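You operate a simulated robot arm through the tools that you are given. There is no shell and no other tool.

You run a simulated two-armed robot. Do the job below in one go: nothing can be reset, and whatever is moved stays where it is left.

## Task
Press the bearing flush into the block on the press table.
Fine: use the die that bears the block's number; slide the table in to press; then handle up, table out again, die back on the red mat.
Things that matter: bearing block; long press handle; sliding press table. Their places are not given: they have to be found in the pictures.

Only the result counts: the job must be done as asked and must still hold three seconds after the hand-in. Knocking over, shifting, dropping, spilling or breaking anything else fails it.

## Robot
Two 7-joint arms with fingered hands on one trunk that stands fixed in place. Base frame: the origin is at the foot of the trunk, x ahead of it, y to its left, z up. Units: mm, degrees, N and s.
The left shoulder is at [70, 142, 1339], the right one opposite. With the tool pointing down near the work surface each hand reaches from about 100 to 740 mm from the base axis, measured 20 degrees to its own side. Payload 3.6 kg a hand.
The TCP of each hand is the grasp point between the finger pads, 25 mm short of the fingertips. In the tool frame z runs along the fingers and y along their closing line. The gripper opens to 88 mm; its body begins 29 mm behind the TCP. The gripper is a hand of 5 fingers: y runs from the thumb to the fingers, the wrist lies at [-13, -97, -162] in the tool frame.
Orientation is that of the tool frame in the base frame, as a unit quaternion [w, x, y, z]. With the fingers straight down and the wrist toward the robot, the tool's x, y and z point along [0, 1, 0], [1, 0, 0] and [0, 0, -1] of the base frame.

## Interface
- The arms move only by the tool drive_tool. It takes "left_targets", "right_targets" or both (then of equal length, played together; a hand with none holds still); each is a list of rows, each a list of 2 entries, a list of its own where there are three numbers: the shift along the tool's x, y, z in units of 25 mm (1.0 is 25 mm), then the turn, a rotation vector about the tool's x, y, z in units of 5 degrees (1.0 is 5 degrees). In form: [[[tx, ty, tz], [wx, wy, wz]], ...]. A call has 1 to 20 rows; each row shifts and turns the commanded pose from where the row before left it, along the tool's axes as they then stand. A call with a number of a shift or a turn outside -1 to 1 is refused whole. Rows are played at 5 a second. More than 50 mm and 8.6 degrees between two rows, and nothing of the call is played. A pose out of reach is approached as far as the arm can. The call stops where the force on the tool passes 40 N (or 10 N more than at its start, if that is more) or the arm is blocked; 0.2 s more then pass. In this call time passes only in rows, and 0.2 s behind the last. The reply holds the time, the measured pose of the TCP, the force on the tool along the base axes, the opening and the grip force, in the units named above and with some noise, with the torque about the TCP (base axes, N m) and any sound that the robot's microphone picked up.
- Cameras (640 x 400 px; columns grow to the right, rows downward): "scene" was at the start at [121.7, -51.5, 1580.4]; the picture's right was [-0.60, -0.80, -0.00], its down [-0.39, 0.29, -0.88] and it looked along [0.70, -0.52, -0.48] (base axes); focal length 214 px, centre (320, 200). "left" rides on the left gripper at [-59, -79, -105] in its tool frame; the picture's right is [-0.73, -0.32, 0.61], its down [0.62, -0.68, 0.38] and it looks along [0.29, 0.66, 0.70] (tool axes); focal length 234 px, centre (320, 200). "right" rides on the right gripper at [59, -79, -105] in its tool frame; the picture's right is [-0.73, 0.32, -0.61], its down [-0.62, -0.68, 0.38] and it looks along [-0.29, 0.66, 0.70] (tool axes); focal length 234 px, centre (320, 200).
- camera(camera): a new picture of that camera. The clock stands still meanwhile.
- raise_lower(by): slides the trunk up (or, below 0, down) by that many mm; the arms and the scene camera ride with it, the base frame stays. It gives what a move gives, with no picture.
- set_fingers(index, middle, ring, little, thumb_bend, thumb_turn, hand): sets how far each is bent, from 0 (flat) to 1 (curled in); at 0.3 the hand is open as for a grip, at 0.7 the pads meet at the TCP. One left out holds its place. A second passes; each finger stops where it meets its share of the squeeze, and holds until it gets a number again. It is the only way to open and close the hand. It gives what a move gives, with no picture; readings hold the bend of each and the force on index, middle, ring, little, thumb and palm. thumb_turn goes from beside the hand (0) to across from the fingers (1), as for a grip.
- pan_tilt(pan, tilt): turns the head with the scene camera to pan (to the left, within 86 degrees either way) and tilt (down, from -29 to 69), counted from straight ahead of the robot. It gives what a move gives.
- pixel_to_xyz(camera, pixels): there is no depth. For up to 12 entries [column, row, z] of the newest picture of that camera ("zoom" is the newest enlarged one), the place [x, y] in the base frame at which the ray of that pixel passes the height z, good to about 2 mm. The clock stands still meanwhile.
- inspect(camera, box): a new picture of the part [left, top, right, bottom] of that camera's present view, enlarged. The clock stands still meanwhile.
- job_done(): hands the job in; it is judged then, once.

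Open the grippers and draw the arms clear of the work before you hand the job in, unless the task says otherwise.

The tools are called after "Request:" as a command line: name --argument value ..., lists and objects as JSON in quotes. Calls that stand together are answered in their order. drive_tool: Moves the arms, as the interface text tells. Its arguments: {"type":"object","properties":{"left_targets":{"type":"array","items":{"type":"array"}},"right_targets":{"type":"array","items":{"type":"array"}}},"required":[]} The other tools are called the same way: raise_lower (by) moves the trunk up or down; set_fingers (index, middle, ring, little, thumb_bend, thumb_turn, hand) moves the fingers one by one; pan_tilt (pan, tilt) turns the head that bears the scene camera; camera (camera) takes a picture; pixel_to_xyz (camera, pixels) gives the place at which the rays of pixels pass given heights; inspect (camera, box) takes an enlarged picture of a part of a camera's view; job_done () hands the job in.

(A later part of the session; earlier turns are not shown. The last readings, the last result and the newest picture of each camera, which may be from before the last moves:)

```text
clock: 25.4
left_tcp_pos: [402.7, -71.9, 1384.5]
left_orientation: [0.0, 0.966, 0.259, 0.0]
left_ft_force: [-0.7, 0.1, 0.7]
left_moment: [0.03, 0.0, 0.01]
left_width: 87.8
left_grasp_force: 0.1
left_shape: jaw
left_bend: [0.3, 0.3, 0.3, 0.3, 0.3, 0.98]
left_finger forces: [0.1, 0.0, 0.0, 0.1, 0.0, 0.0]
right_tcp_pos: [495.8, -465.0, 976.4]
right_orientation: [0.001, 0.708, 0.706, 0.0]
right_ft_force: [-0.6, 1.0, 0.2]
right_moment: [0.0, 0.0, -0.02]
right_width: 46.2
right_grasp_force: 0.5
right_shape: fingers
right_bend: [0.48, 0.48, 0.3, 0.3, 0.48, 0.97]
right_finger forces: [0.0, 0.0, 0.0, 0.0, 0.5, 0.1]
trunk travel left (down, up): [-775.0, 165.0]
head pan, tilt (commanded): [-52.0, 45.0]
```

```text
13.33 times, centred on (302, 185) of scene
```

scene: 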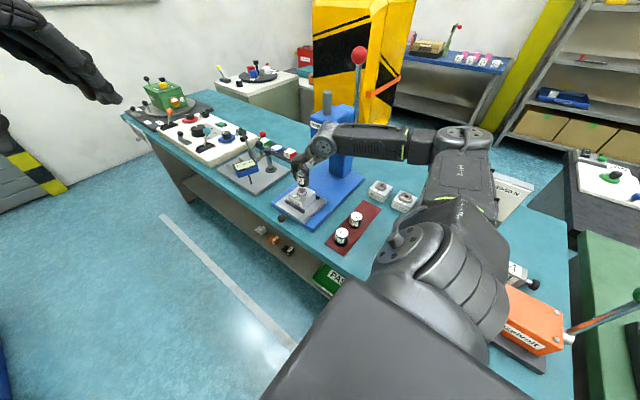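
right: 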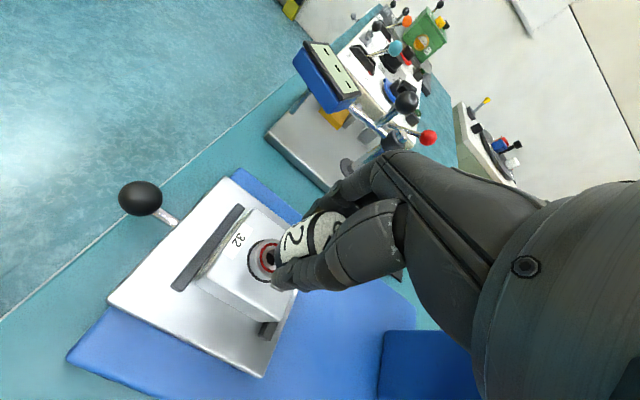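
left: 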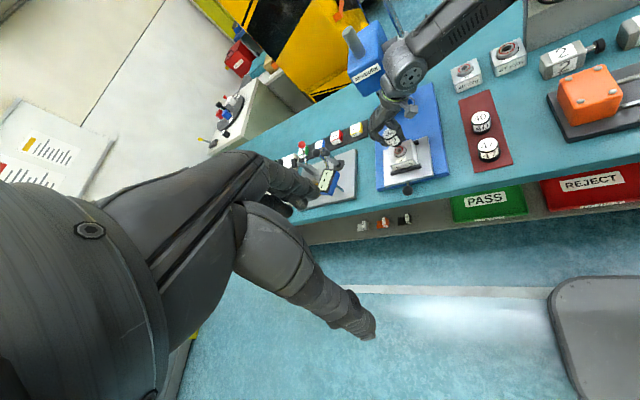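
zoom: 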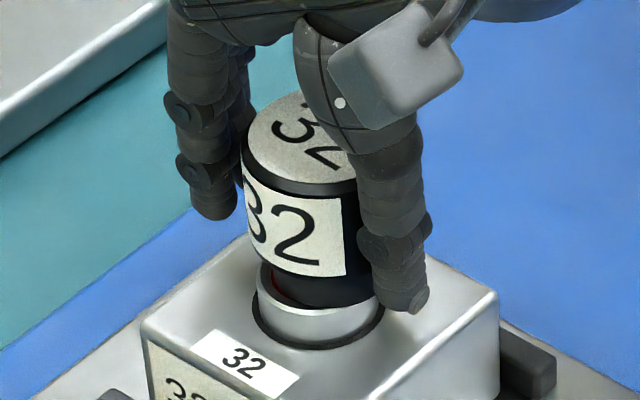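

The die has settled onto the bearing, apparently offset slightly toward −x. I open the fingers fully and lift the hand straight up to see it clearly.

Request:
set_fingers --hand "right" --index 0.3 --middle 0.3 --thumb_bend 0.3

Request:
inspect --camera "left" --box '[376, 130, 424, 160]'

Request:
inspect --camera "scene" --box '[278, 170, 326, 200]'

Request:
inspect --camera "right" --box '[240, 195, 368, 275]'

```text
clock: 26.4
left_tcp_pos: [403.6, -72.4, 1384.2]
left_orientation: [0.0, 0.966, 0.259, 0.0]
left_ft_force: [0.6, -0.3, 0.0]
left_moment: [-0.05, -0.03, -0.01]
left_width: 87.4
left_grasp_force: 0.0
left_shape: jaw
left_bend: [0.3, 0.3, 0.3, 0.3, 0.3, 0.98]
left_finger forces: [0.0, 0.1, 0.1, 0.0, 0.0, 0.0]
right_tcp_pos: [495.0, -465.1, 976.9]
right_orientation: [0.001, 0.708, 0.707, -0.001]
right_ft_force: [0.7, -0.3, -0.6]
right_moment: [0.03, 0.0, 0.01]
right_width: 84.5
right_grasp_force: 0.1
right_shape: fingers
right_bend: [0.3, 0.3, 0.3, 0.3, 0.3, 0.97]
right_finger forces: [0.1, 0.0, 0.0, 0.0, 0.1, 0.0]
trunk travel left (down, up): [-775.0, 165.0]
head pan, tilt (commanded): [-52.0, 45.0]
```

```text
13.33 times, centred on (400, 145) of left
```

zoom: 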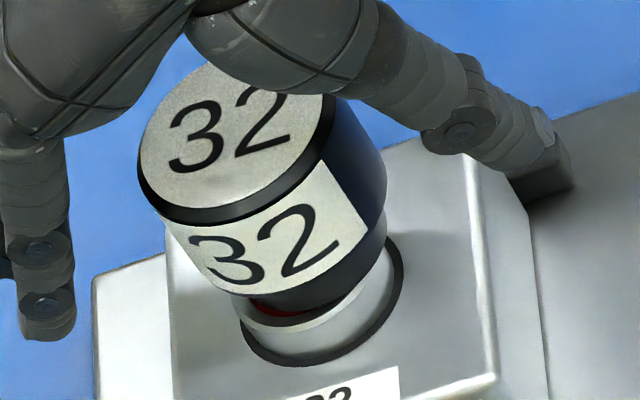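

```text
13.33 times, centred on (302, 185) of scene
```

zoom: 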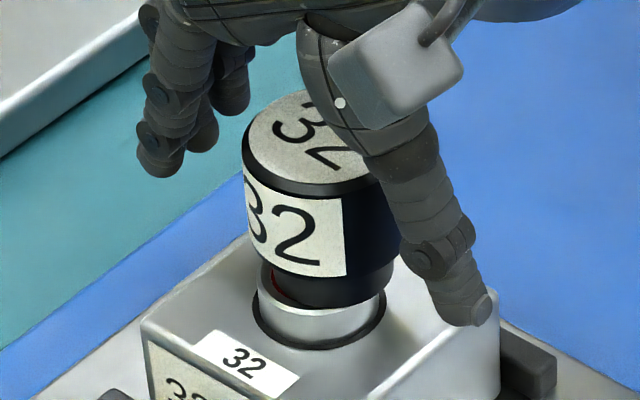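

```text
5.00 times, centred on (304, 235) of right
```

zoom: 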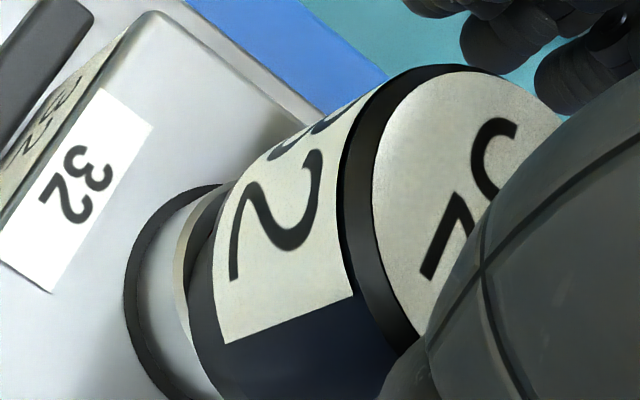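

The die stands upright but about 3 mm too far in −y. I regrip, lift a few mm, shift +3.3 mm in y and set it down again.

Request:
set_fingers --hand "right" --index 0.65 --middle 0.65 --thumb_bend 0.68

Request:
drive_tool --right_targets '[[[0, 0, -0.1], [0, 0, 0]], [[0, 0, -0.1], [0, 0, 0]]]'

Request:
inspect --camera "left" --box '[376, 130, 424, 160]'

Request:
inspect --camera "scene" --box '[278, 170, 326, 200]'

```text
clock: 27.4
left_tcp_pos: [402.0, -72.3, 1385.1]
left_orientation: [0.001, 0.966, 0.259, 0.001]
left_ft_force: [0.0, 0.3, 0.1]
left_moment: [0.01, 0.0, 0.01]
left_width: 87.5
left_grasp_force: 0.0
left_shape: jaw
left_bend: [0.3, 0.3, 0.3, 0.3, 0.3, 0.98]
left_finger forces: [0.0, 0.0, 0.1, 0.1, 0.1, 0.0]
right_tcp_pos: [495.9, -465.6, 977.9]
right_orientation: [0.001, 0.708, 0.706, -0.001]
right_ft_force: [0.5, -0.9, 0.2]
right_moment: [0.03, -0.06, 0.03]
right_width: 32.1
right_grasp_force: 11.0
right_shape: fingers
right_bend: [0.56, 0.57, 0.3, 0.3, 0.55, 0.96]
right_finger forces: [5.2, 5.6, 0.0, 0.0, 10.7, 0.0]
trunk travel left (down, up): [-775.0, 165.0]
head pan, tilt (commanded): [-52.0, 45.0]
```

```text
clock: 28.0
left_tcp_pos: [403.3, -72.5, 1384.2]
left_orientation: [0.0, 0.966, 0.258, 0.001]
left_ft_force: [0.1, 1.2, 0.2]
left_moment: [0.01, -0.01, 0.0]
left_width: 87.9
left_grasp_force: 0.0
left_shape: jaw
left_bend: [0.3, 0.3, 0.3, 0.3, 0.3, 0.98]
left_finger forces: [0.0, 0.0, 0.0, 0.0, 0.1, 0.0]
right_tcp_pos: [495.4, -464.9, 981.9]
right_orientation: [0.001, 0.707, 0.707, 0.0]
right_ft_force: [-1.0, 0.6, -2.3]
right_moment: [0.01, 0.01, 0.03]
right_width: 32.2
right_grasp_force: 10.2
right_shape: fingers
right_bend: [0.56, 0.58, 0.3, 0.3, 0.55, 0.96]
right_finger forces: [4.8, 5.2, 0.0, 0.0, 10.1, 0.0]
trunk travel left (down, up): [-775.0, 165.0]
head pan, tilt (commanded): [-52.0, 45.0]
```

```text
13.33 times, centred on (400, 145) of left
```

zoom: 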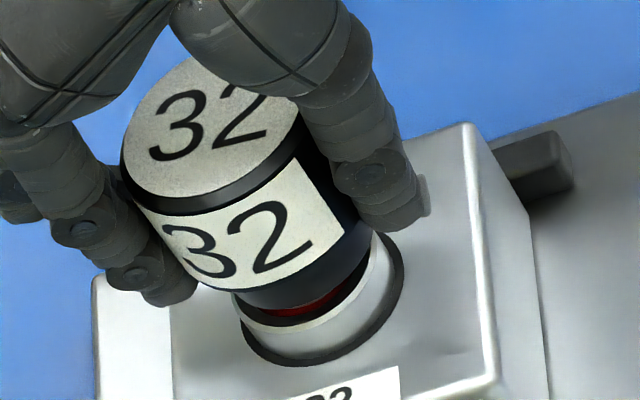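

```text
13.33 times, centred on (302, 185) of scene
```

zoom: 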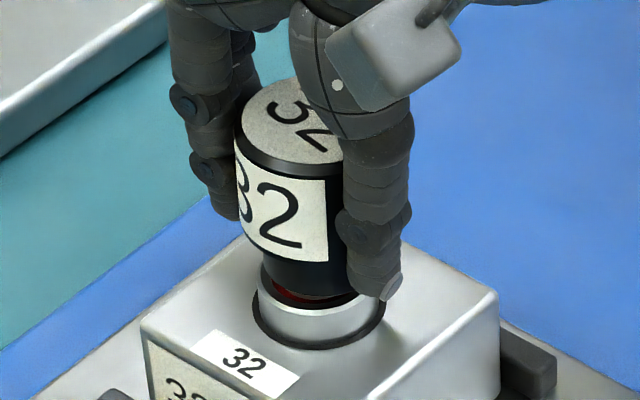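

The grip re-centred the die in x, so I need an accurate measure. I query the local pixel-to-mm scale of both cameras at the bearing-top height.

Request:
camera --camera "left"

Request:
camera --camera "scene"

Request:
pixel_to_xyz --camera "left" --pixels '[[390, 150, 939], [410, 150, 939], [400, 140, 939], [400, 160, 939], [399.7, 151.4, 939], [398.7, 150.4, 943]]'

Request:
pixel_to_xyz --camera "scene" --pixels '[[292, 190, 939], [312, 190, 939], [302, 180, 939], [302, 200, 939], [301.9, 191.4, 939], [301.2, 190.5, 943]]'

```text
taken
```

left: 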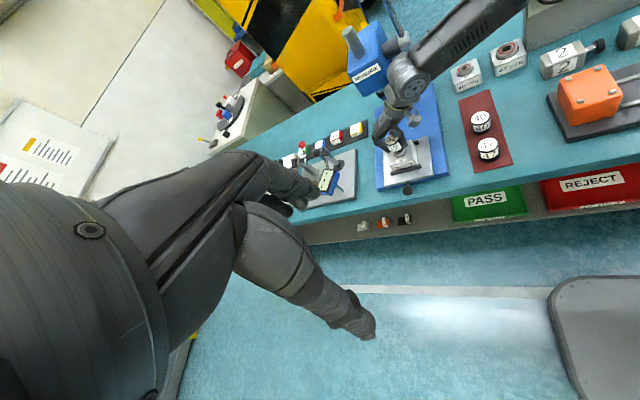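

```text
taken
```

scene: 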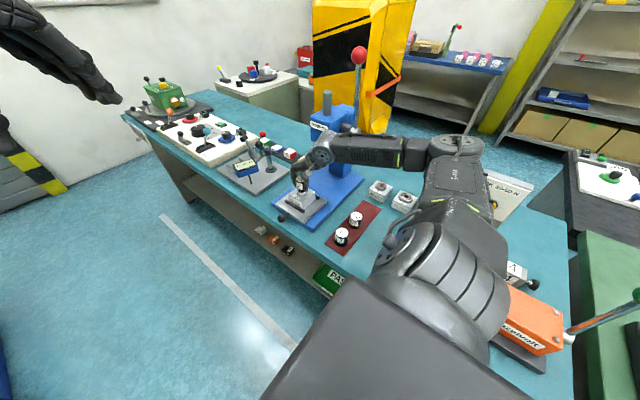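

```text
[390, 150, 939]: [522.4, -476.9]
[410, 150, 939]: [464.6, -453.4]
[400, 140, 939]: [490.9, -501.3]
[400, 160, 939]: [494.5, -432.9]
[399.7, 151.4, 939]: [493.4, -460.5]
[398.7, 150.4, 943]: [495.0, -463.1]
```

```text
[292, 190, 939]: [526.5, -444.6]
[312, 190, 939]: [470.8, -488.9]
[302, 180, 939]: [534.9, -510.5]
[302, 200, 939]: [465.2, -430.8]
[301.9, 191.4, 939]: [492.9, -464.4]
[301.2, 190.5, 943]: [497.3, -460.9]
```

In the gripped state the stub is about (+1.6,−2.8) mm off the bearing axis. I shift (−0.8,+3.0) mm and lower 4 mm onto the bearing.

Request:
drive_tool --right_targets '[[[0.12, -0.03, 0], [0, 0, 0]], [[0, 0, 0.08], [0, 0, 0]], [[0, 0, 0.08], [0, 0, 0]]]'

Request:
inspect --camera "left" --box '[376, 130, 424, 160]'

Request:
inspect --camera "scene" --box '[278, 170, 326, 200]'

```text
clock: 28.8
left_tcp_pos: [403.8, -72.9, 1384.3]
left_orientation: [-0.001, 0.966, 0.259, 0.001]
left_ft_force: [-0.1, 0.0, 0.6]
left_moment: [0.03, -0.01, -0.04]
left_width: 87.6
left_grasp_force: 0.1
left_shape: jaw
left_bend: [0.3, 0.3, 0.3, 0.3, 0.3, 0.98]
left_finger forces: [0.0, 0.0, 0.0, 0.0, 0.1, 0.0]
right_tcp_pos: [495.0, -463.3, 978.0]
right_orientation: [0.001, 0.707, 0.707, -0.001]
right_ft_force: [0.4, 0.5, -2.6]
right_moment: [0.03, 0.03, 0.02]
right_width: 32.4
right_grasp_force: 10.1
right_shape: fingers
right_bend: [0.56, 0.58, 0.3, 0.3, 0.55, 0.96]
right_finger forces: [4.7, 5.2, 0.1, 0.0, 10.2, 0.1]
trunk travel left (down, up): [-775.0, 165.0]
head pan, tilt (commanded): [-52.0, 45.0]
```

```text
13.33 times, centred on (400, 145) of left
```

zoom: 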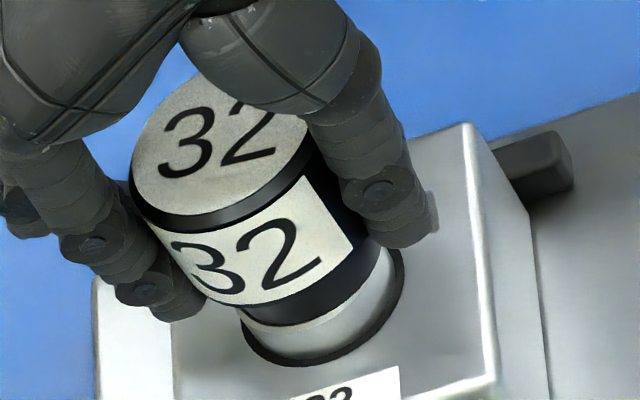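

```text
13.33 times, centred on (302, 185) of scene
```

zoom: 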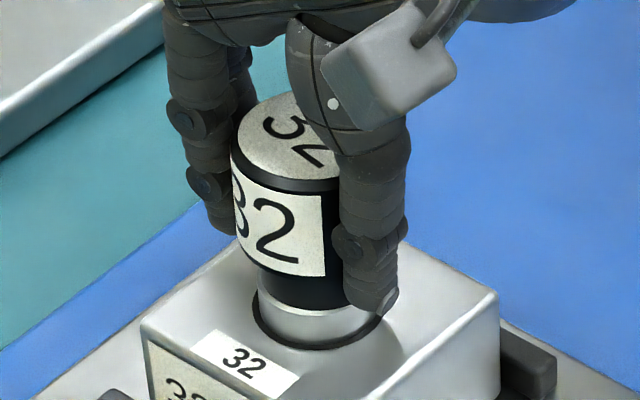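

The stub now covers the bearing concentrically and isn't quite touching (Fz −2.6). I lower in 1 mm steps to contact.

Request:
drive_tool --right_targets '[[[0, 0, 0.05], [0, 0, 0]], [[0, 0, 0.04], [0, 0, 0]]]'

```text
clock: 29.4
left_tcp_pos: [404.0, -73.0, 1385.0]
left_orientation: [-0.001, 0.966, 0.259, 0.0]
left_ft_force: [1.1, 0.4, 0.0]
left_moment: [-0.02, 0.01, -0.01]
left_width: 87.5
left_grasp_force: 0.1
left_shape: jaw
left_bend: [0.3, 0.3, 0.3, 0.3, 0.3, 0.98]
left_finger forces: [0.0, 0.0, 0.0, 0.0, 0.0, 0.0]
right_tcp_pos: [494.5, -462.9, 976.2]
right_orientation: [0.001, 0.708, 0.706, 0.0]
right_ft_force: [-0.8, 0.4, 1.0]
right_moment: [-0.01, -0.06, -0.04]
right_width: 32.4
right_grasp_force: 10.7
right_shape: fingers
right_bend: [0.56, 0.58, 0.3, 0.3, 0.56, 0.96]
right_finger forces: [5.0, 5.2, 0.0, 0.1, 10.7, 0.0]
trunk travel left (down, up): [-775.0, 165.0]
head pan, tilt (commanded): [-52.0, 45.0]
```

Contact is made (Fz +1.0). I release the die gently in one step and check.

Request:
set_fingers --hand "right" --index 0.47 --middle 0.47 --thumb_bend 0.47

Request:
set_fingers --hand "right" --index 0.3 --middle 0.3 --thumb_bend 0.3

Request:
inspect --camera "left" --box '[376, 130, 424, 160]'

Request:
inspect --camera "scene" --box '[278, 170, 326, 200]'

Request:
inspect --camera "right" --box '[240, 195, 368, 275]'

```text
clock: 30.4
left_tcp_pos: [402.4, -72.7, 1384.8]
left_orientation: [0.0, 0.966, 0.259, 0.0]
left_ft_force: [-0.6, 0.3, -0.6]
left_moment: [-0.01, 0.01, -0.01]
left_width: 87.6
left_grasp_force: 0.0
left_shape: jaw
left_bend: [0.3, 0.3, 0.3, 0.3, 0.3, 0.98]
left_finger forces: [0.0, 0.0, 0.0, 0.0, 0.1, 0.0]
right_tcp_pos: [494.5, -461.6, 975.9]
right_orientation: [0.0, 0.708, 0.706, 0.0]
right_ft_force: [-0.8, -0.7, -0.4]
right_moment: [-0.02, 0.0, 0.01]
right_width: 47.9
right_grasp_force: 0.0
right_shape: fingers
right_bend: [0.47, 0.47, 0.3, 0.3, 0.47, 0.97]
right_finger forces: [0.1, 0.0, 0.0, 0.0, 0.0, 0.0]
trunk travel left (down, up): [-775.0, 165.0]
head pan, tilt (commanded): [-52.0, 45.0]
```

```text
clock: 31.4
left_tcp_pos: [403.1, -72.8, 1384.4]
left_orientation: [0.0, 0.966, 0.259, 0.001]
left_ft_force: [0.1, 0.3, -0.1]
left_moment: [0.02, 0.02, 0.0]
left_width: 87.6
left_grasp_force: 0.0
left_shape: jaw
left_bend: [0.3, 0.3, 0.3, 0.3, 0.3, 0.98]
left_finger forces: [0.1, 0.0, 0.1, 0.0, 0.0, 0.0]
right_tcp_pos: [495.0, -462.1, 976.3]
right_orientation: [0.0, 0.708, 0.706, -0.001]
right_ft_force: [-0.2, -0.2, 0.3]
right_moment: [0.01, 0.04, -0.03]
right_width: 84.6
right_grasp_force: 0.0
right_shape: fingers
right_bend: [0.3, 0.3, 0.3, 0.3, 0.3, 0.97]
right_finger forces: [0.0, 0.0, 0.0, 0.0, 0.0, 0.0]
trunk travel left (down, up): [-775.0, 165.0]
head pan, tilt (commanded): [-52.0, 45.0]
```

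```text
13.33 times, centred on (400, 145) of left
```

zoom: 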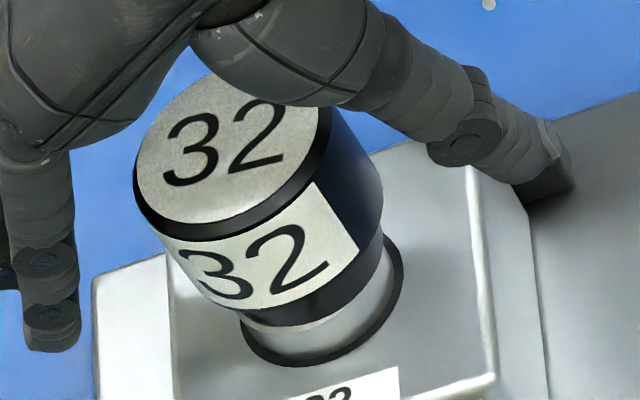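

```text
13.33 times, centred on (302, 185) of scene
```

zoom: 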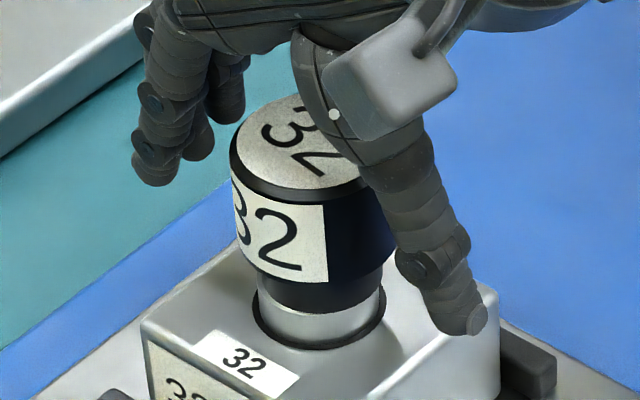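

```text
5.00 times, centred on (304, 235) of right
```

zoom: 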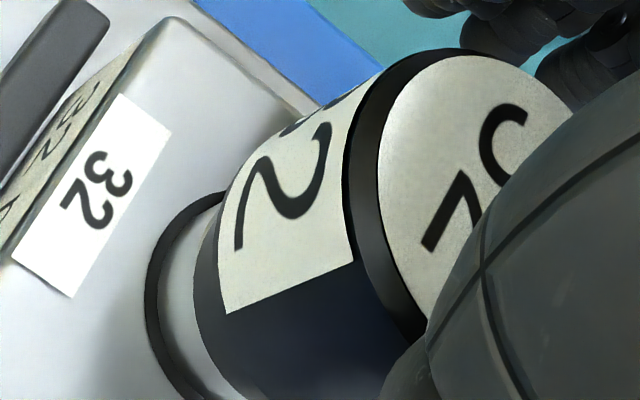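

The die now sits squarely and concentrically on the bearing. I raise the open hand straight up 75 mm, then back off toward +y.

Request:
drive_tool --right_targets '[[[0, 0, -0.4], [0, 0, 0]], [[0, 0, -0.8], [0, 0, 0]], [[0, 0, -0.9], [0, 0, 0]], [[0, 0, -0.9], [0, 0, 0]], [[0.4, 0, 0], [0, 0, 0]], [[0.9, 0, 0], [0, 0, 0]], [[0.9, 0, 0], [0, 0, 0]], [[0.9, 0, 0], [0, 0, 0]], [[0.5, 0, 0], [0, 0, 0]]]'

Request:
camera --camera "left"

Request:
inspect --camera "left" --box '[360, 125, 440, 200]'

Request:
camera --camera "right"

```text
clock: 33.4
left_tcp_pos: [403.8, -71.6, 1383.8]
left_orientation: [0.0, 0.966, 0.259, 0.001]
left_ft_force: [-1.0, 0.3, -0.3]
left_moment: [0.0, 0.03, 0.02]
left_width: 87.6
left_grasp_force: 0.1
left_shape: jaw
left_bend: [0.3, 0.3, 0.3, 0.3, 0.3, 0.98]
left_finger forces: [0.0, 0.1, 0.0, 0.0, 0.0, 0.0]
right_tcp_pos: [494.6, -372.4, 1050.8]
right_orientation: [0.001, 0.708, 0.706, -0.001]
right_ft_force: [-0.9, -0.1, -0.1]
right_moment: [-0.02, 0.01, -0.02]
right_width: 84.5
right_grasp_force: 0.0
right_shape: fingers
right_bend: [0.3, 0.3, 0.3, 0.3, 0.3, 0.97]
right_finger forces: [0.0, 0.0, 0.0, 0.0, 0.0, 0.0]
trunk travel left (down, up): [-775.0, 165.0]
head pan, tilt (commanded): [-52.0, 45.0]
```

```text
taken
```

left: 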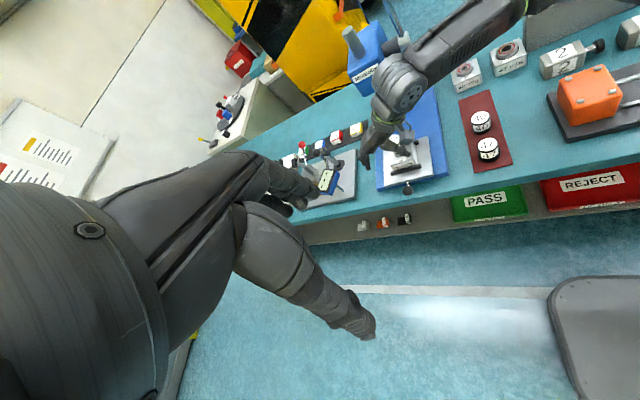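

```text
5.33 times, centred on (400, 162) of left
```

zoom: 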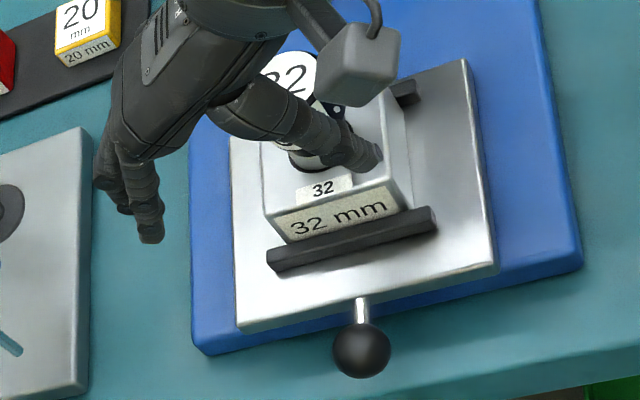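

```text
taken
```

right: 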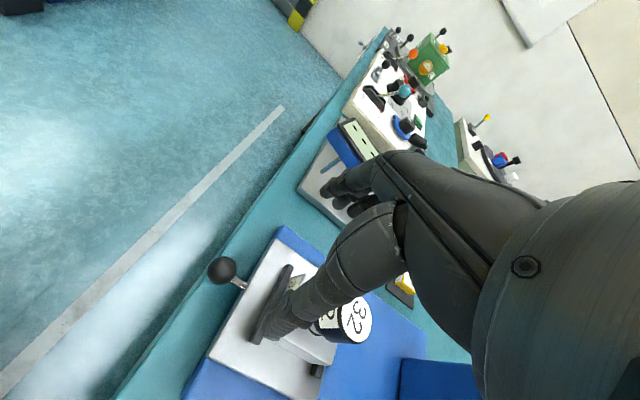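

The die remained standing. I now pitch the hand from pointing down to pointing away (−y) by rotating about tool y in 5° rows, first 45°.

Request:
drive_tool --right_targets '[[[0, 0, 0], [0, -1, 0]], [[0, 0, 0], [0, -1, 0]], [[0, 0, 0], [0, -1, 0]], [[0, 0, 0], [0, -1, 0]], [[0, 0, 0], [0, -1, 0]], [[0, 0, 0], [0, -1, 0]], [[0, 0, 0], [0, -1, 0]], [[0, 0, 0], [0, -1, 0]], [[0, 0, 0], [0, -1, 0]]]'

Request:
camera --camera "scene"

Request:
camera --camera "left"

```text
clock: 35.4
left_tcp_pos: [405.4, -71.1, 1384.6]
left_orientation: [0.0, 0.966, 0.259, -0.001]
left_ft_force: [0.4, 0.2, 0.3]
left_moment: [-0.01, 0.0, 0.03]
left_width: 87.7
left_grasp_force: 0.0
left_shape: jaw
left_bend: [0.3, 0.3, 0.3, 0.3, 0.3, 0.98]
left_finger forces: [0.0, 0.1, 0.0, 0.0, 0.1, 0.0]
right_tcp_pos: [494.9, -371.5, 1050.7]
right_orientation: [0.272, 0.653, 0.652, -0.272]
right_ft_force: [-0.4, -0.5, -0.6]
right_moment: [0.01, 0.01, -0.04]
right_width: 84.6
right_grasp_force: 0.0
right_shape: fingers
right_bend: [0.3, 0.3, 0.3, 0.3, 0.3, 0.97]
right_finger forces: [0.0, 0.0, 0.0, 0.1, 0.1, 0.0]
trunk travel left (down, up): [-775.0, 165.0]
head pan, tilt (commanded): [-52.0, 45.0]
```

```text
taken
```

scene: 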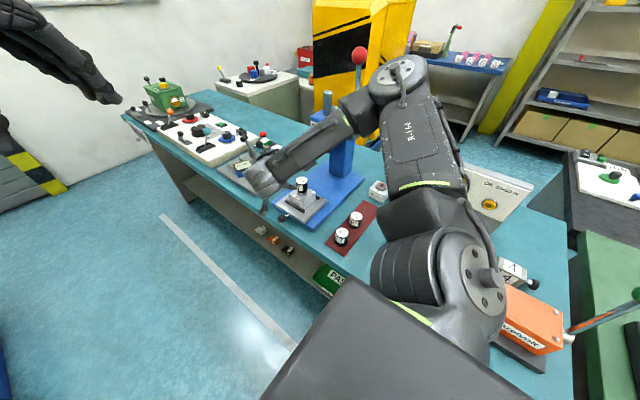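

```text
taken
```

left: 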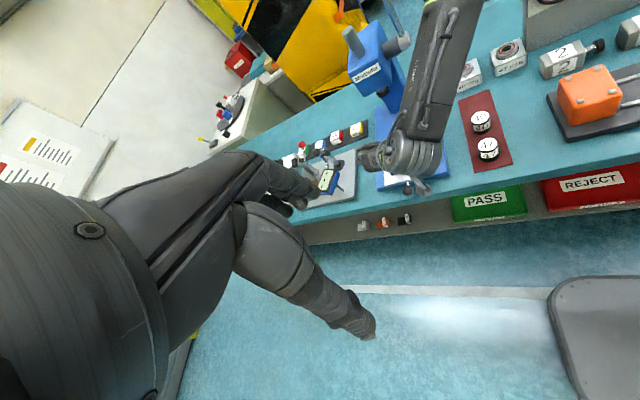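

The arm is clear (elbow about 180 mm from the handle ball). I complete the pitch with another 45° so the fingers point along −y.

Request:
drive_tool --right_targets '[[[0, 0, 0], [0, -1, 0]], [[0, 0, 0], [0, -1, 0]], [[0, 0, 0], [0, -1, 0]], [[0, 0, 0], [0, -1, 0]], [[0, 0, 0], [0, -1, 0]], [[0, 0, 0], [0, -1, 0]], [[0, 0, 0], [0, -1, 0]], [[0, 0, 0], [0, -1, 0]], [[0, 0, 0], [0, -1, 0]]]'

Request:
camera --camera "scene"

Request:
camera --camera "left"

Request:
camera --camera "right"

```text
clock: 37.4
left_tcp_pos: [404.2, -72.7, 1384.5]
left_orientation: [-0.001, 0.966, 0.26, 0.0]
left_ft_force: [-0.2, -0.5, 0.1]
left_moment: [0.0, -0.03, 0.0]
left_width: 87.6
left_grasp_force: 0.2
left_shape: jaw
left_bend: [0.3, 0.3, 0.3, 0.3, 0.3, 0.98]
left_finger forces: [0.1, 0.0, 0.1, 0.0, 0.0, 0.0]
right_tcp_pos: [640.3, -459.9, 1038.4]
right_orientation: [-0.499, -0.499, -0.501, 0.501]
right_ft_force: [-0.6, -1.5, 0.0]
right_moment: [-0.03, -0.01, -0.01]
right_width: 84.5
right_grasp_force: 0.0
right_shape: fingers
right_bend: [0.3, 0.3, 0.3, 0.3, 0.3, 0.97]
right_finger forces: [0.1, 0.0, 0.0, 0.0, 0.0, 0.1]
right hand out of reach, approached as far as the arm can: row 1, 2, 3, 4, 5, 6, 7, 8, 9
trunk travel left (down, up): [-775.0, 165.0]
head pan, tilt (commanded): [-52.0, 45.0]
```

```text
taken
```

scene: 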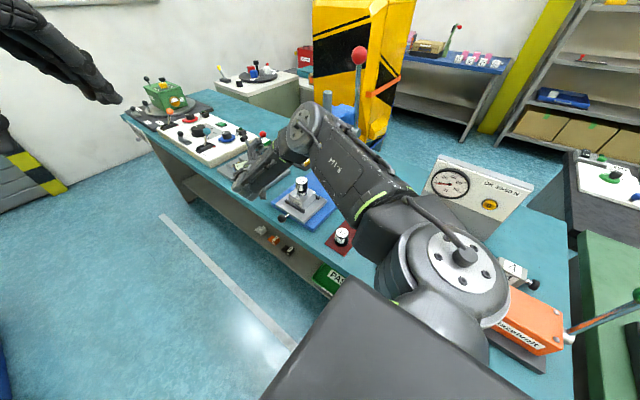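

```text
taken
```

left: 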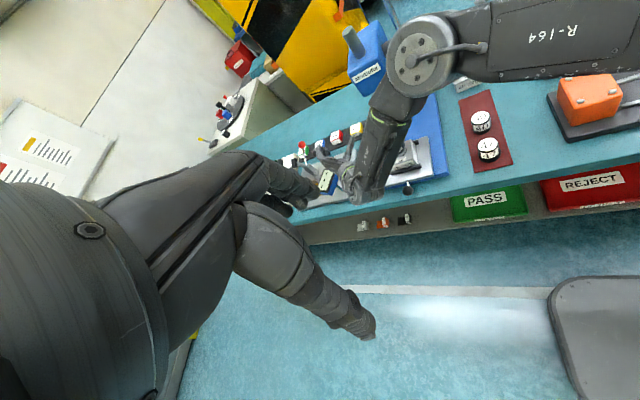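

```text
taken
```

right: 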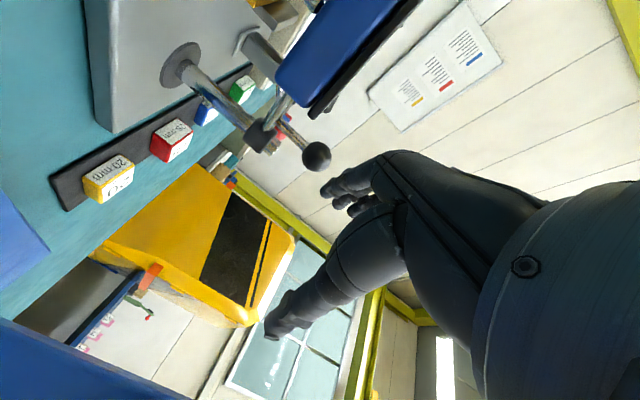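

The wrist could not hold that orientation there and the hand drifted to (640,−460,1038), near the neighbouring fixture. I look closely before undoing this.

Request:
inspect --camera "scene" --box '[220, 90, 348, 230]'

Request:
inspect --camera "left" --box '[290, 90, 450, 200]'

```text
2.86 times, centred on (284, 160) of scene
```

zoom: 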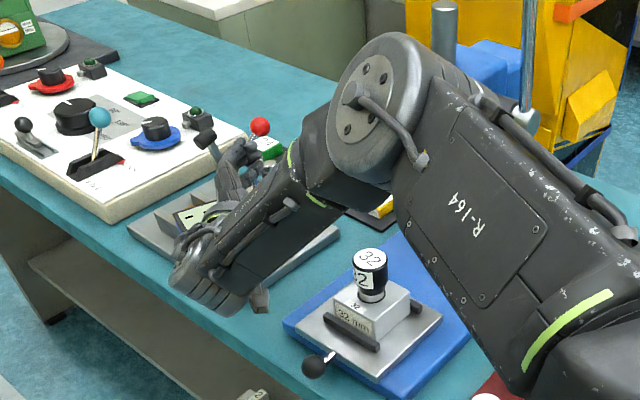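

```text
3.64 times, centred on (370, 145) of left
```

zoom: 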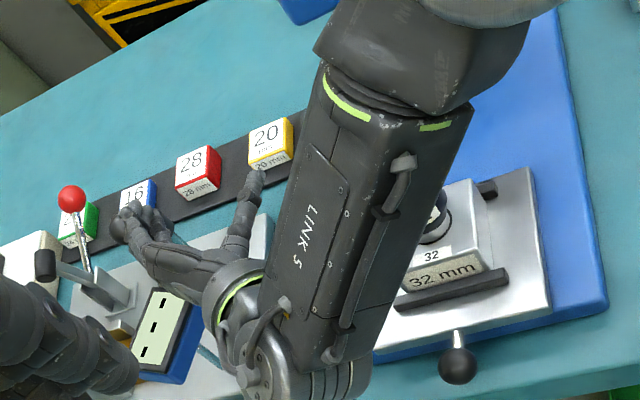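

I locate the neighbouring fixture's red ball (scene (263,134.5), left (301.9,144.5)) and black lever tip (scene (243.8,137.3)) to know how close the hand is.

Request:
pixel_to_xyz --camera "scene" --pixels '[[263, 134.5, 900], [263, 134.5, 950], [263, 134.5, 1000], [243.8, 137.3, 900], [243.8, 137.3, 1000]]'

Request:
pixel_to_xyz --camera "left" --pixels '[[301.9, 144.5, 900], [301.9, 144.5, 950], [301.9, 144.5, 1000], [294.2, 162.5, 900], [294.2, 162.5, 1000]]'

```text
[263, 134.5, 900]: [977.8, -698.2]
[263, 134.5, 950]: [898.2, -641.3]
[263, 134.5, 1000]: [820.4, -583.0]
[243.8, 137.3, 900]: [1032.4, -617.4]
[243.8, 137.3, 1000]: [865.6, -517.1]
```

```text
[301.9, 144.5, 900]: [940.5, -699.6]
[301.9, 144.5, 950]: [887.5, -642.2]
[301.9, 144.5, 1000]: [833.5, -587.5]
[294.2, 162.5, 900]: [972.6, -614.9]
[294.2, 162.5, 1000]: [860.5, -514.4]
```

The neighbouring levers are ~150 mm away from the hand, so nothing was touched. I rotate back 45° step by step to recover a comfortable arm posture.

Request:
drive_tool --right_targets '[[[0, 0, 0], [0, 1, 0]], [[0, 0, 0], [0, 1, 0]], [[0, 0, 0], [0, 1, 0]], [[0, 0, 0], [0, 1, 0]]]'

Request:
camera --camera "scene"

Request:
camera --camera "left"

```text
clock: 38.4
left_tcp_pos: [402.4, -71.5, 1385.1]
left_orientation: [0.0, 0.966, 0.258, 0.0]
left_ft_force: [0.4, 0.2, -0.5]
left_moment: [0.01, 0.01, 0.01]
left_width: 87.7
left_grasp_force: 0.1
left_shape: jaw
left_bend: [0.3, 0.3, 0.3, 0.3, 0.3, 0.98]
left_finger forces: [0.0, 0.1, 0.1, 0.0, 0.1, 0.0]
right_tcp_pos: [639.8, -461.1, 1038.7]
right_orientation: [0.405, 0.579, 0.579, -0.406]
right_ft_force: [0.5, 0.3, 0.3]
right_moment: [-0.04, 0.01, 0.03]
right_width: 84.5
right_grasp_force: 0.1
right_shape: fingers
right_bend: [0.3, 0.3, 0.3, 0.3, 0.3, 0.97]
right_finger forces: [0.0, 0.1, 0.1, 0.0, 0.1, 0.0]
trunk travel left (down, up): [-775.0, 165.0]
head pan, tilt (commanded): [-52.0, 45.0]
```

```text
taken
```

scene: 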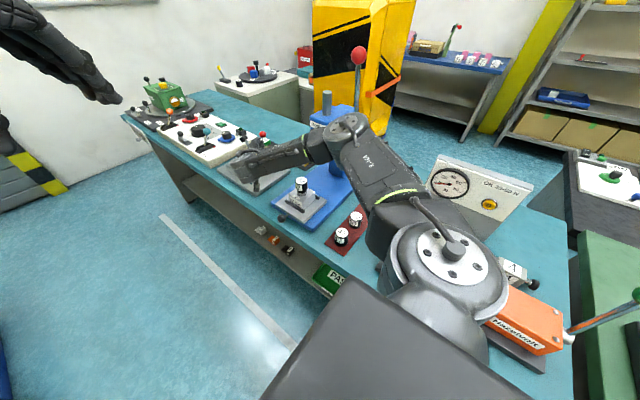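

```text
taken
```

left: 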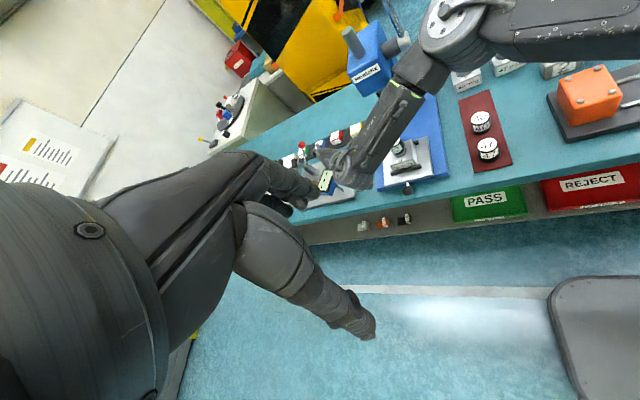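

The arm is comfortable again. I bring the hand back over −x while rotating to 45° pitch and rising a little, staying above the die (top 987).

Request:
drive_tool --right_targets '[[[-0.7, 0, -0.3], [0, 0, 0]], [[-0.5, -0.5, -0.3], [0, 1, 0]], [[-0.2, -0.8, -0.2], [0, 1, 0]], [[0, -0.9, 0], [0, 1, 0]], [[0, -0.9, 0], [0, 1, 0]], [[0, -0.9, 0], [0, 1, 0]], [[0.3, -0.9, -0.3], [0, 0, 0]], [[0.6, -0.6, -0.6], [0, 0, 0]], [[0.7, -0.3, -0.7], [0, 0, 0]], [[0.7, 0, -0.7], [0, 0, 0]], [[0.7, 0, -0.7], [0, 0, 0]], [[0.5, 0, -0.5], [0, 0, 0]]]'

Request:
camera --camera "scene"

Request:
camera --camera "left"

Request:
camera --camera "right"

```text
clock: 41.0
left_tcp_pos: [404.3, -72.4, 1385.1]
left_orientation: [0.0, 0.966, 0.259, 0.0]
left_ft_force: [-0.3, 0.0, 0.5]
left_moment: [-0.02, 0.02, 0.0]
left_width: 87.8
left_grasp_force: 0.1
left_shape: jaw
left_bend: [0.3, 0.3, 0.3, 0.3, 0.3, 0.98]
left_finger forces: [0.1, 0.0, 0.0, 0.0, 0.0, 0.0]
right_tcp_pos: [497.5, -331.0, 1077.6]
right_orientation: [0.269, 0.653, 0.654, -0.271]
right_ft_force: [-0.5, -0.5, -0.2]
right_moment: [0.01, 0.03, 0.0]
right_width: 84.4
right_grasp_force: 0.0
right_shape: fingers
right_bend: [0.3, 0.3, 0.3, 0.3, 0.3, 0.97]
right_finger forces: [0.1, 0.0, 0.0, 0.0, 0.1, 0.1]
trunk travel left (down, up): [-775.0, 165.0]
head pan, tilt (commanded): [-52.0, 45.0]
```

```text
taken
```

scene: 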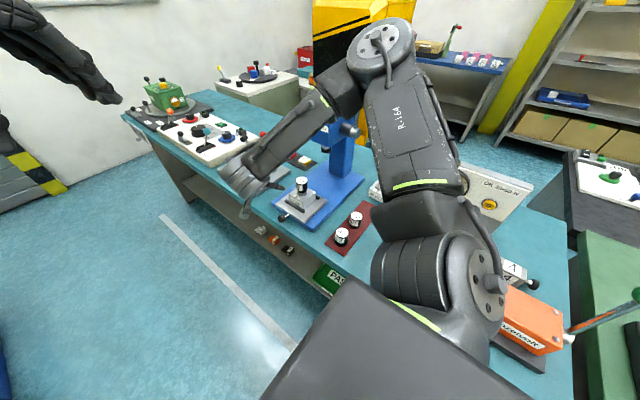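

```text
taken
```

left: 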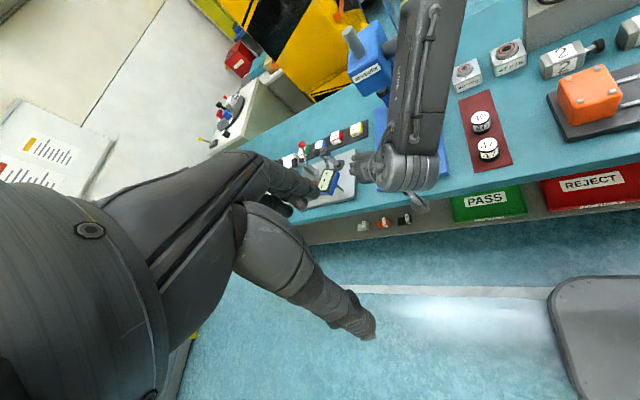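

```text
taken
```

right: 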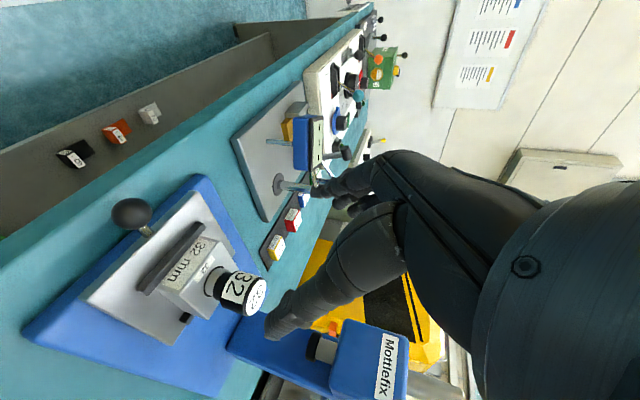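

The hand is safely at (497,−331,1078), 45° pitch, die undisturbed. I curl middle, ring and little out of the way so only index and thumb will pinch the knob, and look at the result.

Request:
set_fingers --hand "right" --middle 1.0 --ring 1.0 --little 1.0

Request:
inspect --camera "right" --box '[240, 100, 480, 350]'

Request:
inspect --camera "left" --box '[330, 120, 490, 230]'

Request:
inspect --camera "scene" --box '[200, 120, 360, 230]'

```text
clock: 42.0
left_tcp_pos: [403.0, -71.2, 1384.0]
left_orientation: [0.0, 0.966, 0.259, 0.0]
left_ft_force: [0.2, -0.4, 0.4]
left_moment: [-0.02, -0.03, 0.01]
left_width: 87.8
left_grasp_force: 0.0
left_shape: jaw
left_bend: [0.3, 0.3, 0.3, 0.3, 0.3, 0.98]
left_finger forces: [0.0, 0.1, 0.0, 0.0, 0.1, 0.0]
right_tcp_pos: [497.4, -330.6, 1079.0]
right_orientation: [0.27, 0.653, 0.654, -0.271]
right_ft_force: [-0.3, 1.0, 0.4]
right_moment: [-0.03, -0.01, 0.01]
right_width: 84.7
right_grasp_force: 0.1
right_shape: fingers
right_bend: [0.3, 1.0, 1.0, 1.0, 0.3, 0.97]
right_finger forces: [0.0, 0.0, 0.1, 0.0, 0.0, 0.0]
trunk travel left (down, up): [-775.0, 165.0]
head pan, tilt (commanded): [-52.0, 45.0]
```

```text
1.60 times, centred on (360, 225) of right
```

zoom: 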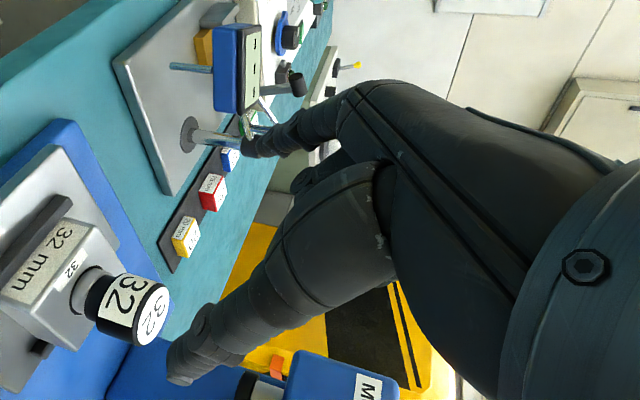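

```text
3.64 times, centred on (410, 175) of left
```

zoom: 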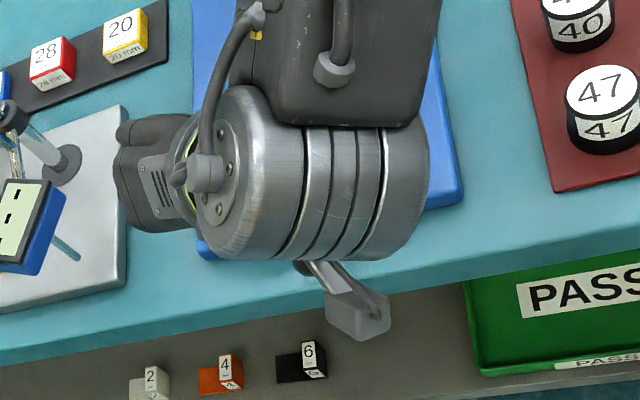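

```text
3.64 times, centred on (280, 175) of scene
```

zoom: 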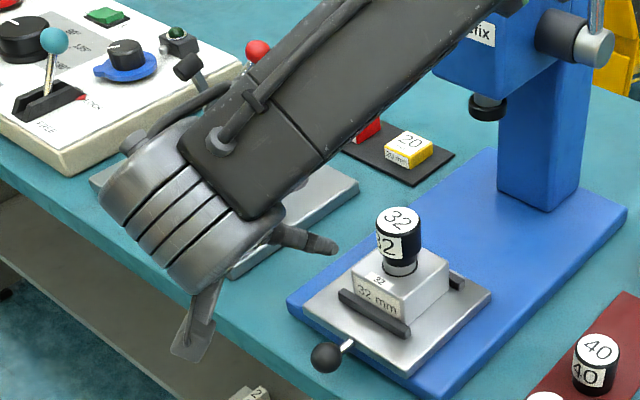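

Only index and thumb remain extended. I move the hand down and slightly back to (495.5,−302,948), on a 45° approach line to the knob, then look through the right camera.

Request:
drive_tool --right_targets '[[[0.9, -0.016, 0.57], [0, 0, 0]], [[0.9, -0.016, 0.57], [0, 0, 0]], [[0.9, -0.016, 0.57], [0, 0, 0]], [[0.9, -0.016, 0.57], [0, 0, 0]], [[0.9, -0.016, 0.57], [0, 0, 0]]]'

Request:
camera --camera "right"

Request:
camera --camera "left"

Request:
camera --camera "scene"

```text
clock: 43.2
left_tcp_pos: [405.2, -72.4, 1384.8]
left_orientation: [0.001, 0.966, 0.258, 0.0]
left_ft_force: [-0.7, -0.3, 0.6]
left_moment: [-0.02, -0.03, -0.04]
left_width: 87.6
left_grasp_force: 0.2
left_shape: jaw
left_bend: [0.3, 0.3, 0.3, 0.3, 0.3, 0.98]
left_finger forces: [0.0, 0.0, 0.0, 0.1, 0.0, 0.1]
right_tcp_pos: [500.3, -302.9, 947.2]
right_orientation: [0.269, 0.653, 0.655, -0.271]
right_ft_force: [0.5, 0.0, 0.1]
right_moment: [-0.02, -0.02, 0.02]
right_width: 84.8
right_grasp_force: 0.1
right_shape: fingers
right_bend: [0.3, 1.0, 1.0, 1.0, 0.3, 0.97]
right_finger forces: [0.0, 0.0, 0.0, 0.0, 0.0, 0.1]
right hand out of reach, approached as far as the arm can: row 2
trunk travel left (down, up): [-775.0, 165.0]
head pan, tilt (commanded): [-52.0, 45.0]
```

```text
taken
```

right: 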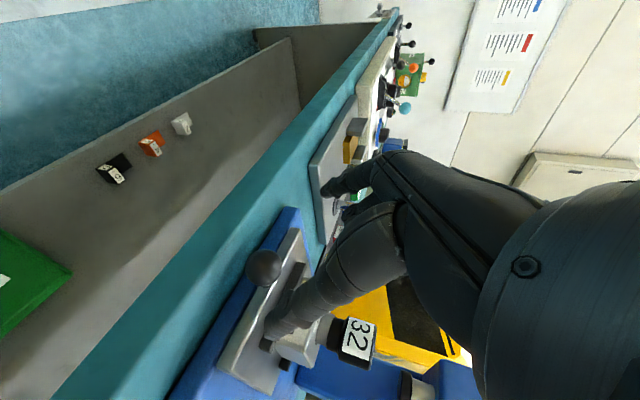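

```text
taken
```

left: 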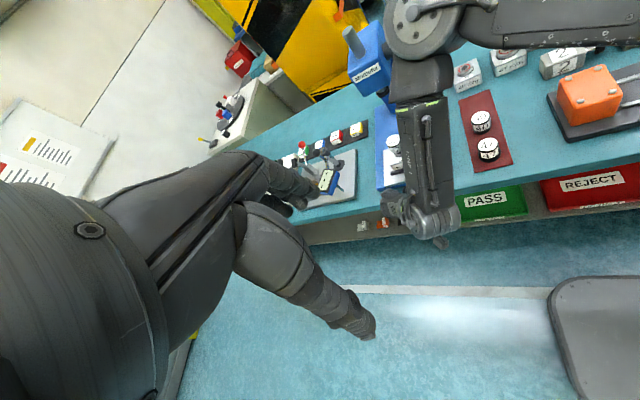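

```text
taken
```

scene: 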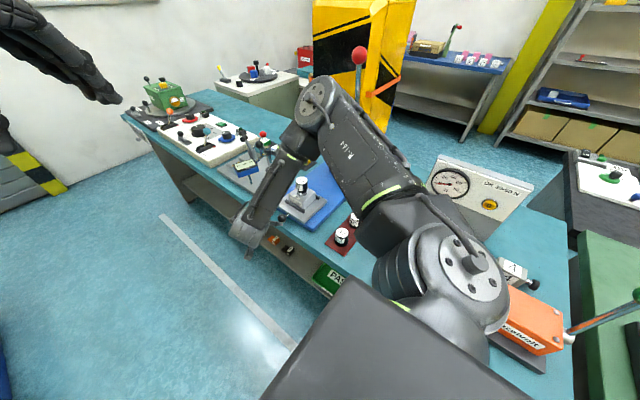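

The knob is visible at right view (265,268), ahead along the finger direction. I advance 50 mm along the tool axis with a −5 mm x correction and check.

Request:
drive_tool --right_targets '[[[0, -0.1, 0.6], [0, 0, 0]], [[0, -0.1, 0.7], [0, 0, 0]], [[0, 0, 0.7], [0, 0, 0]]]'

Request:
camera --camera "right"

Request:
inspect --camera "right" --box '[220, 140, 420, 340]'

Request:
camera --camera "left"

```text
clock: 44.0
left_tcp_pos: [403.2, -74.5, 1383.9]
left_orientation: [0.0, 0.966, 0.259, 0.0]
left_ft_force: [0.0, -0.6, -0.1]
left_moment: [-0.01, -0.01, 0.01]
left_width: 87.7
left_grasp_force: 0.1
left_shape: jaw
left_bend: [0.3, 0.3, 0.3, 0.3, 0.3, 0.98]
left_finger forces: [0.1, 0.0, 0.1, 0.0, 0.0, 0.0]
right_tcp_pos: [493.3, -338.5, 912.2]
right_orientation: [0.272, 0.654, 0.652, -0.271]
right_ft_force: [-0.3, 0.4, 0.8]
right_moment: [0.0, -0.01, 0.0]
right_width: 84.5
right_grasp_force: 0.1
right_shape: fingers
right_bend: [0.3, 1.0, 1.0, 1.0, 0.3, 0.97]
right_finger forces: [0.1, 0.0, 0.0, 0.1, 0.1, 0.0]
trunk travel left (down, up): [-775.0, 165.0]
head pan, tilt (commanded): [-52.0, 45.0]
```

```text
taken
```

right: 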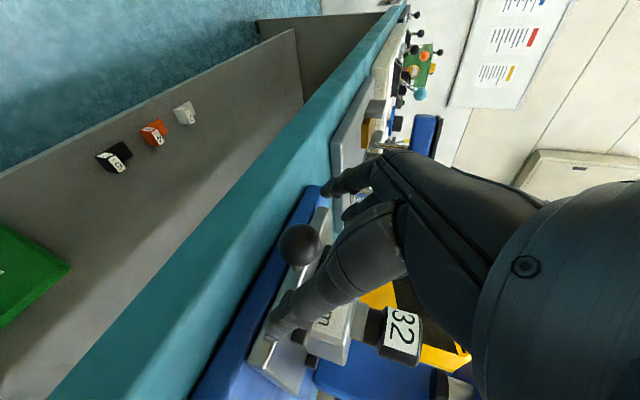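

```text
2.00 times, centred on (320, 240) of right
```

zoom: 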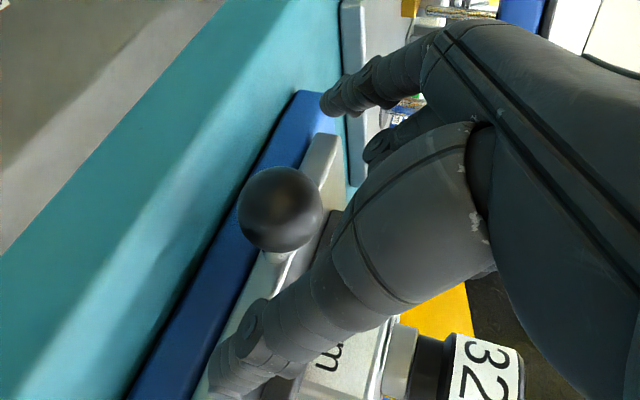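

```text
taken
```

left: 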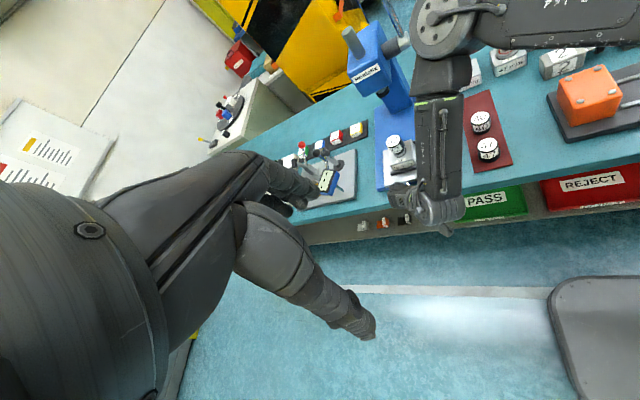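

The knob (≈30 mm ball) sits centrally between index and thumb, ~29 mm ahead of the TCP. I advance 24 mm, then close index and thumb on it.

Request:
drive_tool --right_targets '[[[0.04, 0.05, 0.5], [0, 0, 0]], [[0.04, 0.05, 0.45], [0, 0, 0]]]'

Request:
inspect --camera "right" --box '[220, 140, 420, 340]'

Request:
inspect --camera "left" --box '[350, 110, 490, 240]'

```text
clock: 44.6
left_tcp_pos: [403.6, -73.2, 1385.2]
left_orientation: [0.0, 0.966, 0.258, 0.0]
left_ft_force: [0.1, -0.4, 0.2]
left_moment: [0.03, -0.06, 0.02]
left_width: 87.8
left_grasp_force: 0.1
left_shape: jaw
left_bend: [0.3, 0.3, 0.3, 0.3, 0.3, 0.98]
left_finger forces: [0.1, 0.1, 0.1, 0.0, 0.0, 0.0]
right_tcp_pos: [495.9, -354.6, 893.8]
right_orientation: [0.271, 0.654, 0.653, -0.272]
right_ft_force: [0.1, -0.7, -0.4]
right_moment: [0.02, 0.02, 0.03]
right_width: 84.5
right_grasp_force: 0.0
right_shape: fingers
right_bend: [0.3, 1.0, 1.0, 1.0, 0.3, 0.97]
right_finger forces: [0.0, 0.0, 0.1, 0.0, 0.0, 0.0]
trunk travel left (down, up): [-775.0, 165.0]
head pan, tilt (commanded): [-52.0, 45.0]
```

```text
2.00 times, centred on (320, 240) of right
```

zoom: 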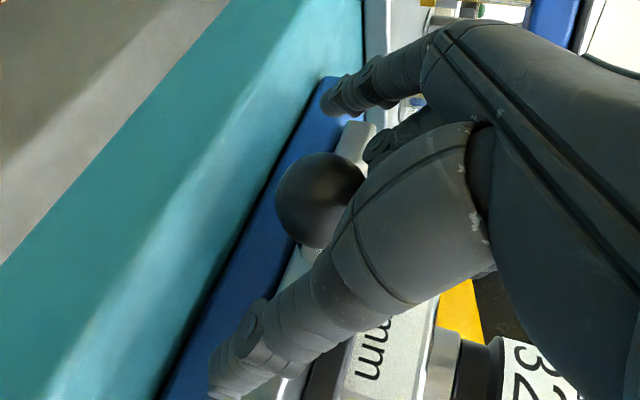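

```text
3.08 times, centred on (420, 175) of left
```

zoom: 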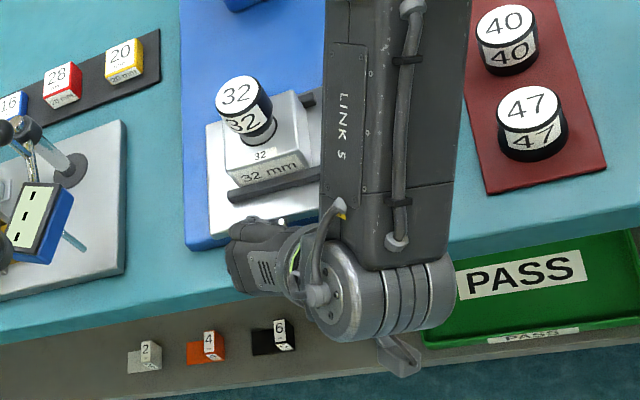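

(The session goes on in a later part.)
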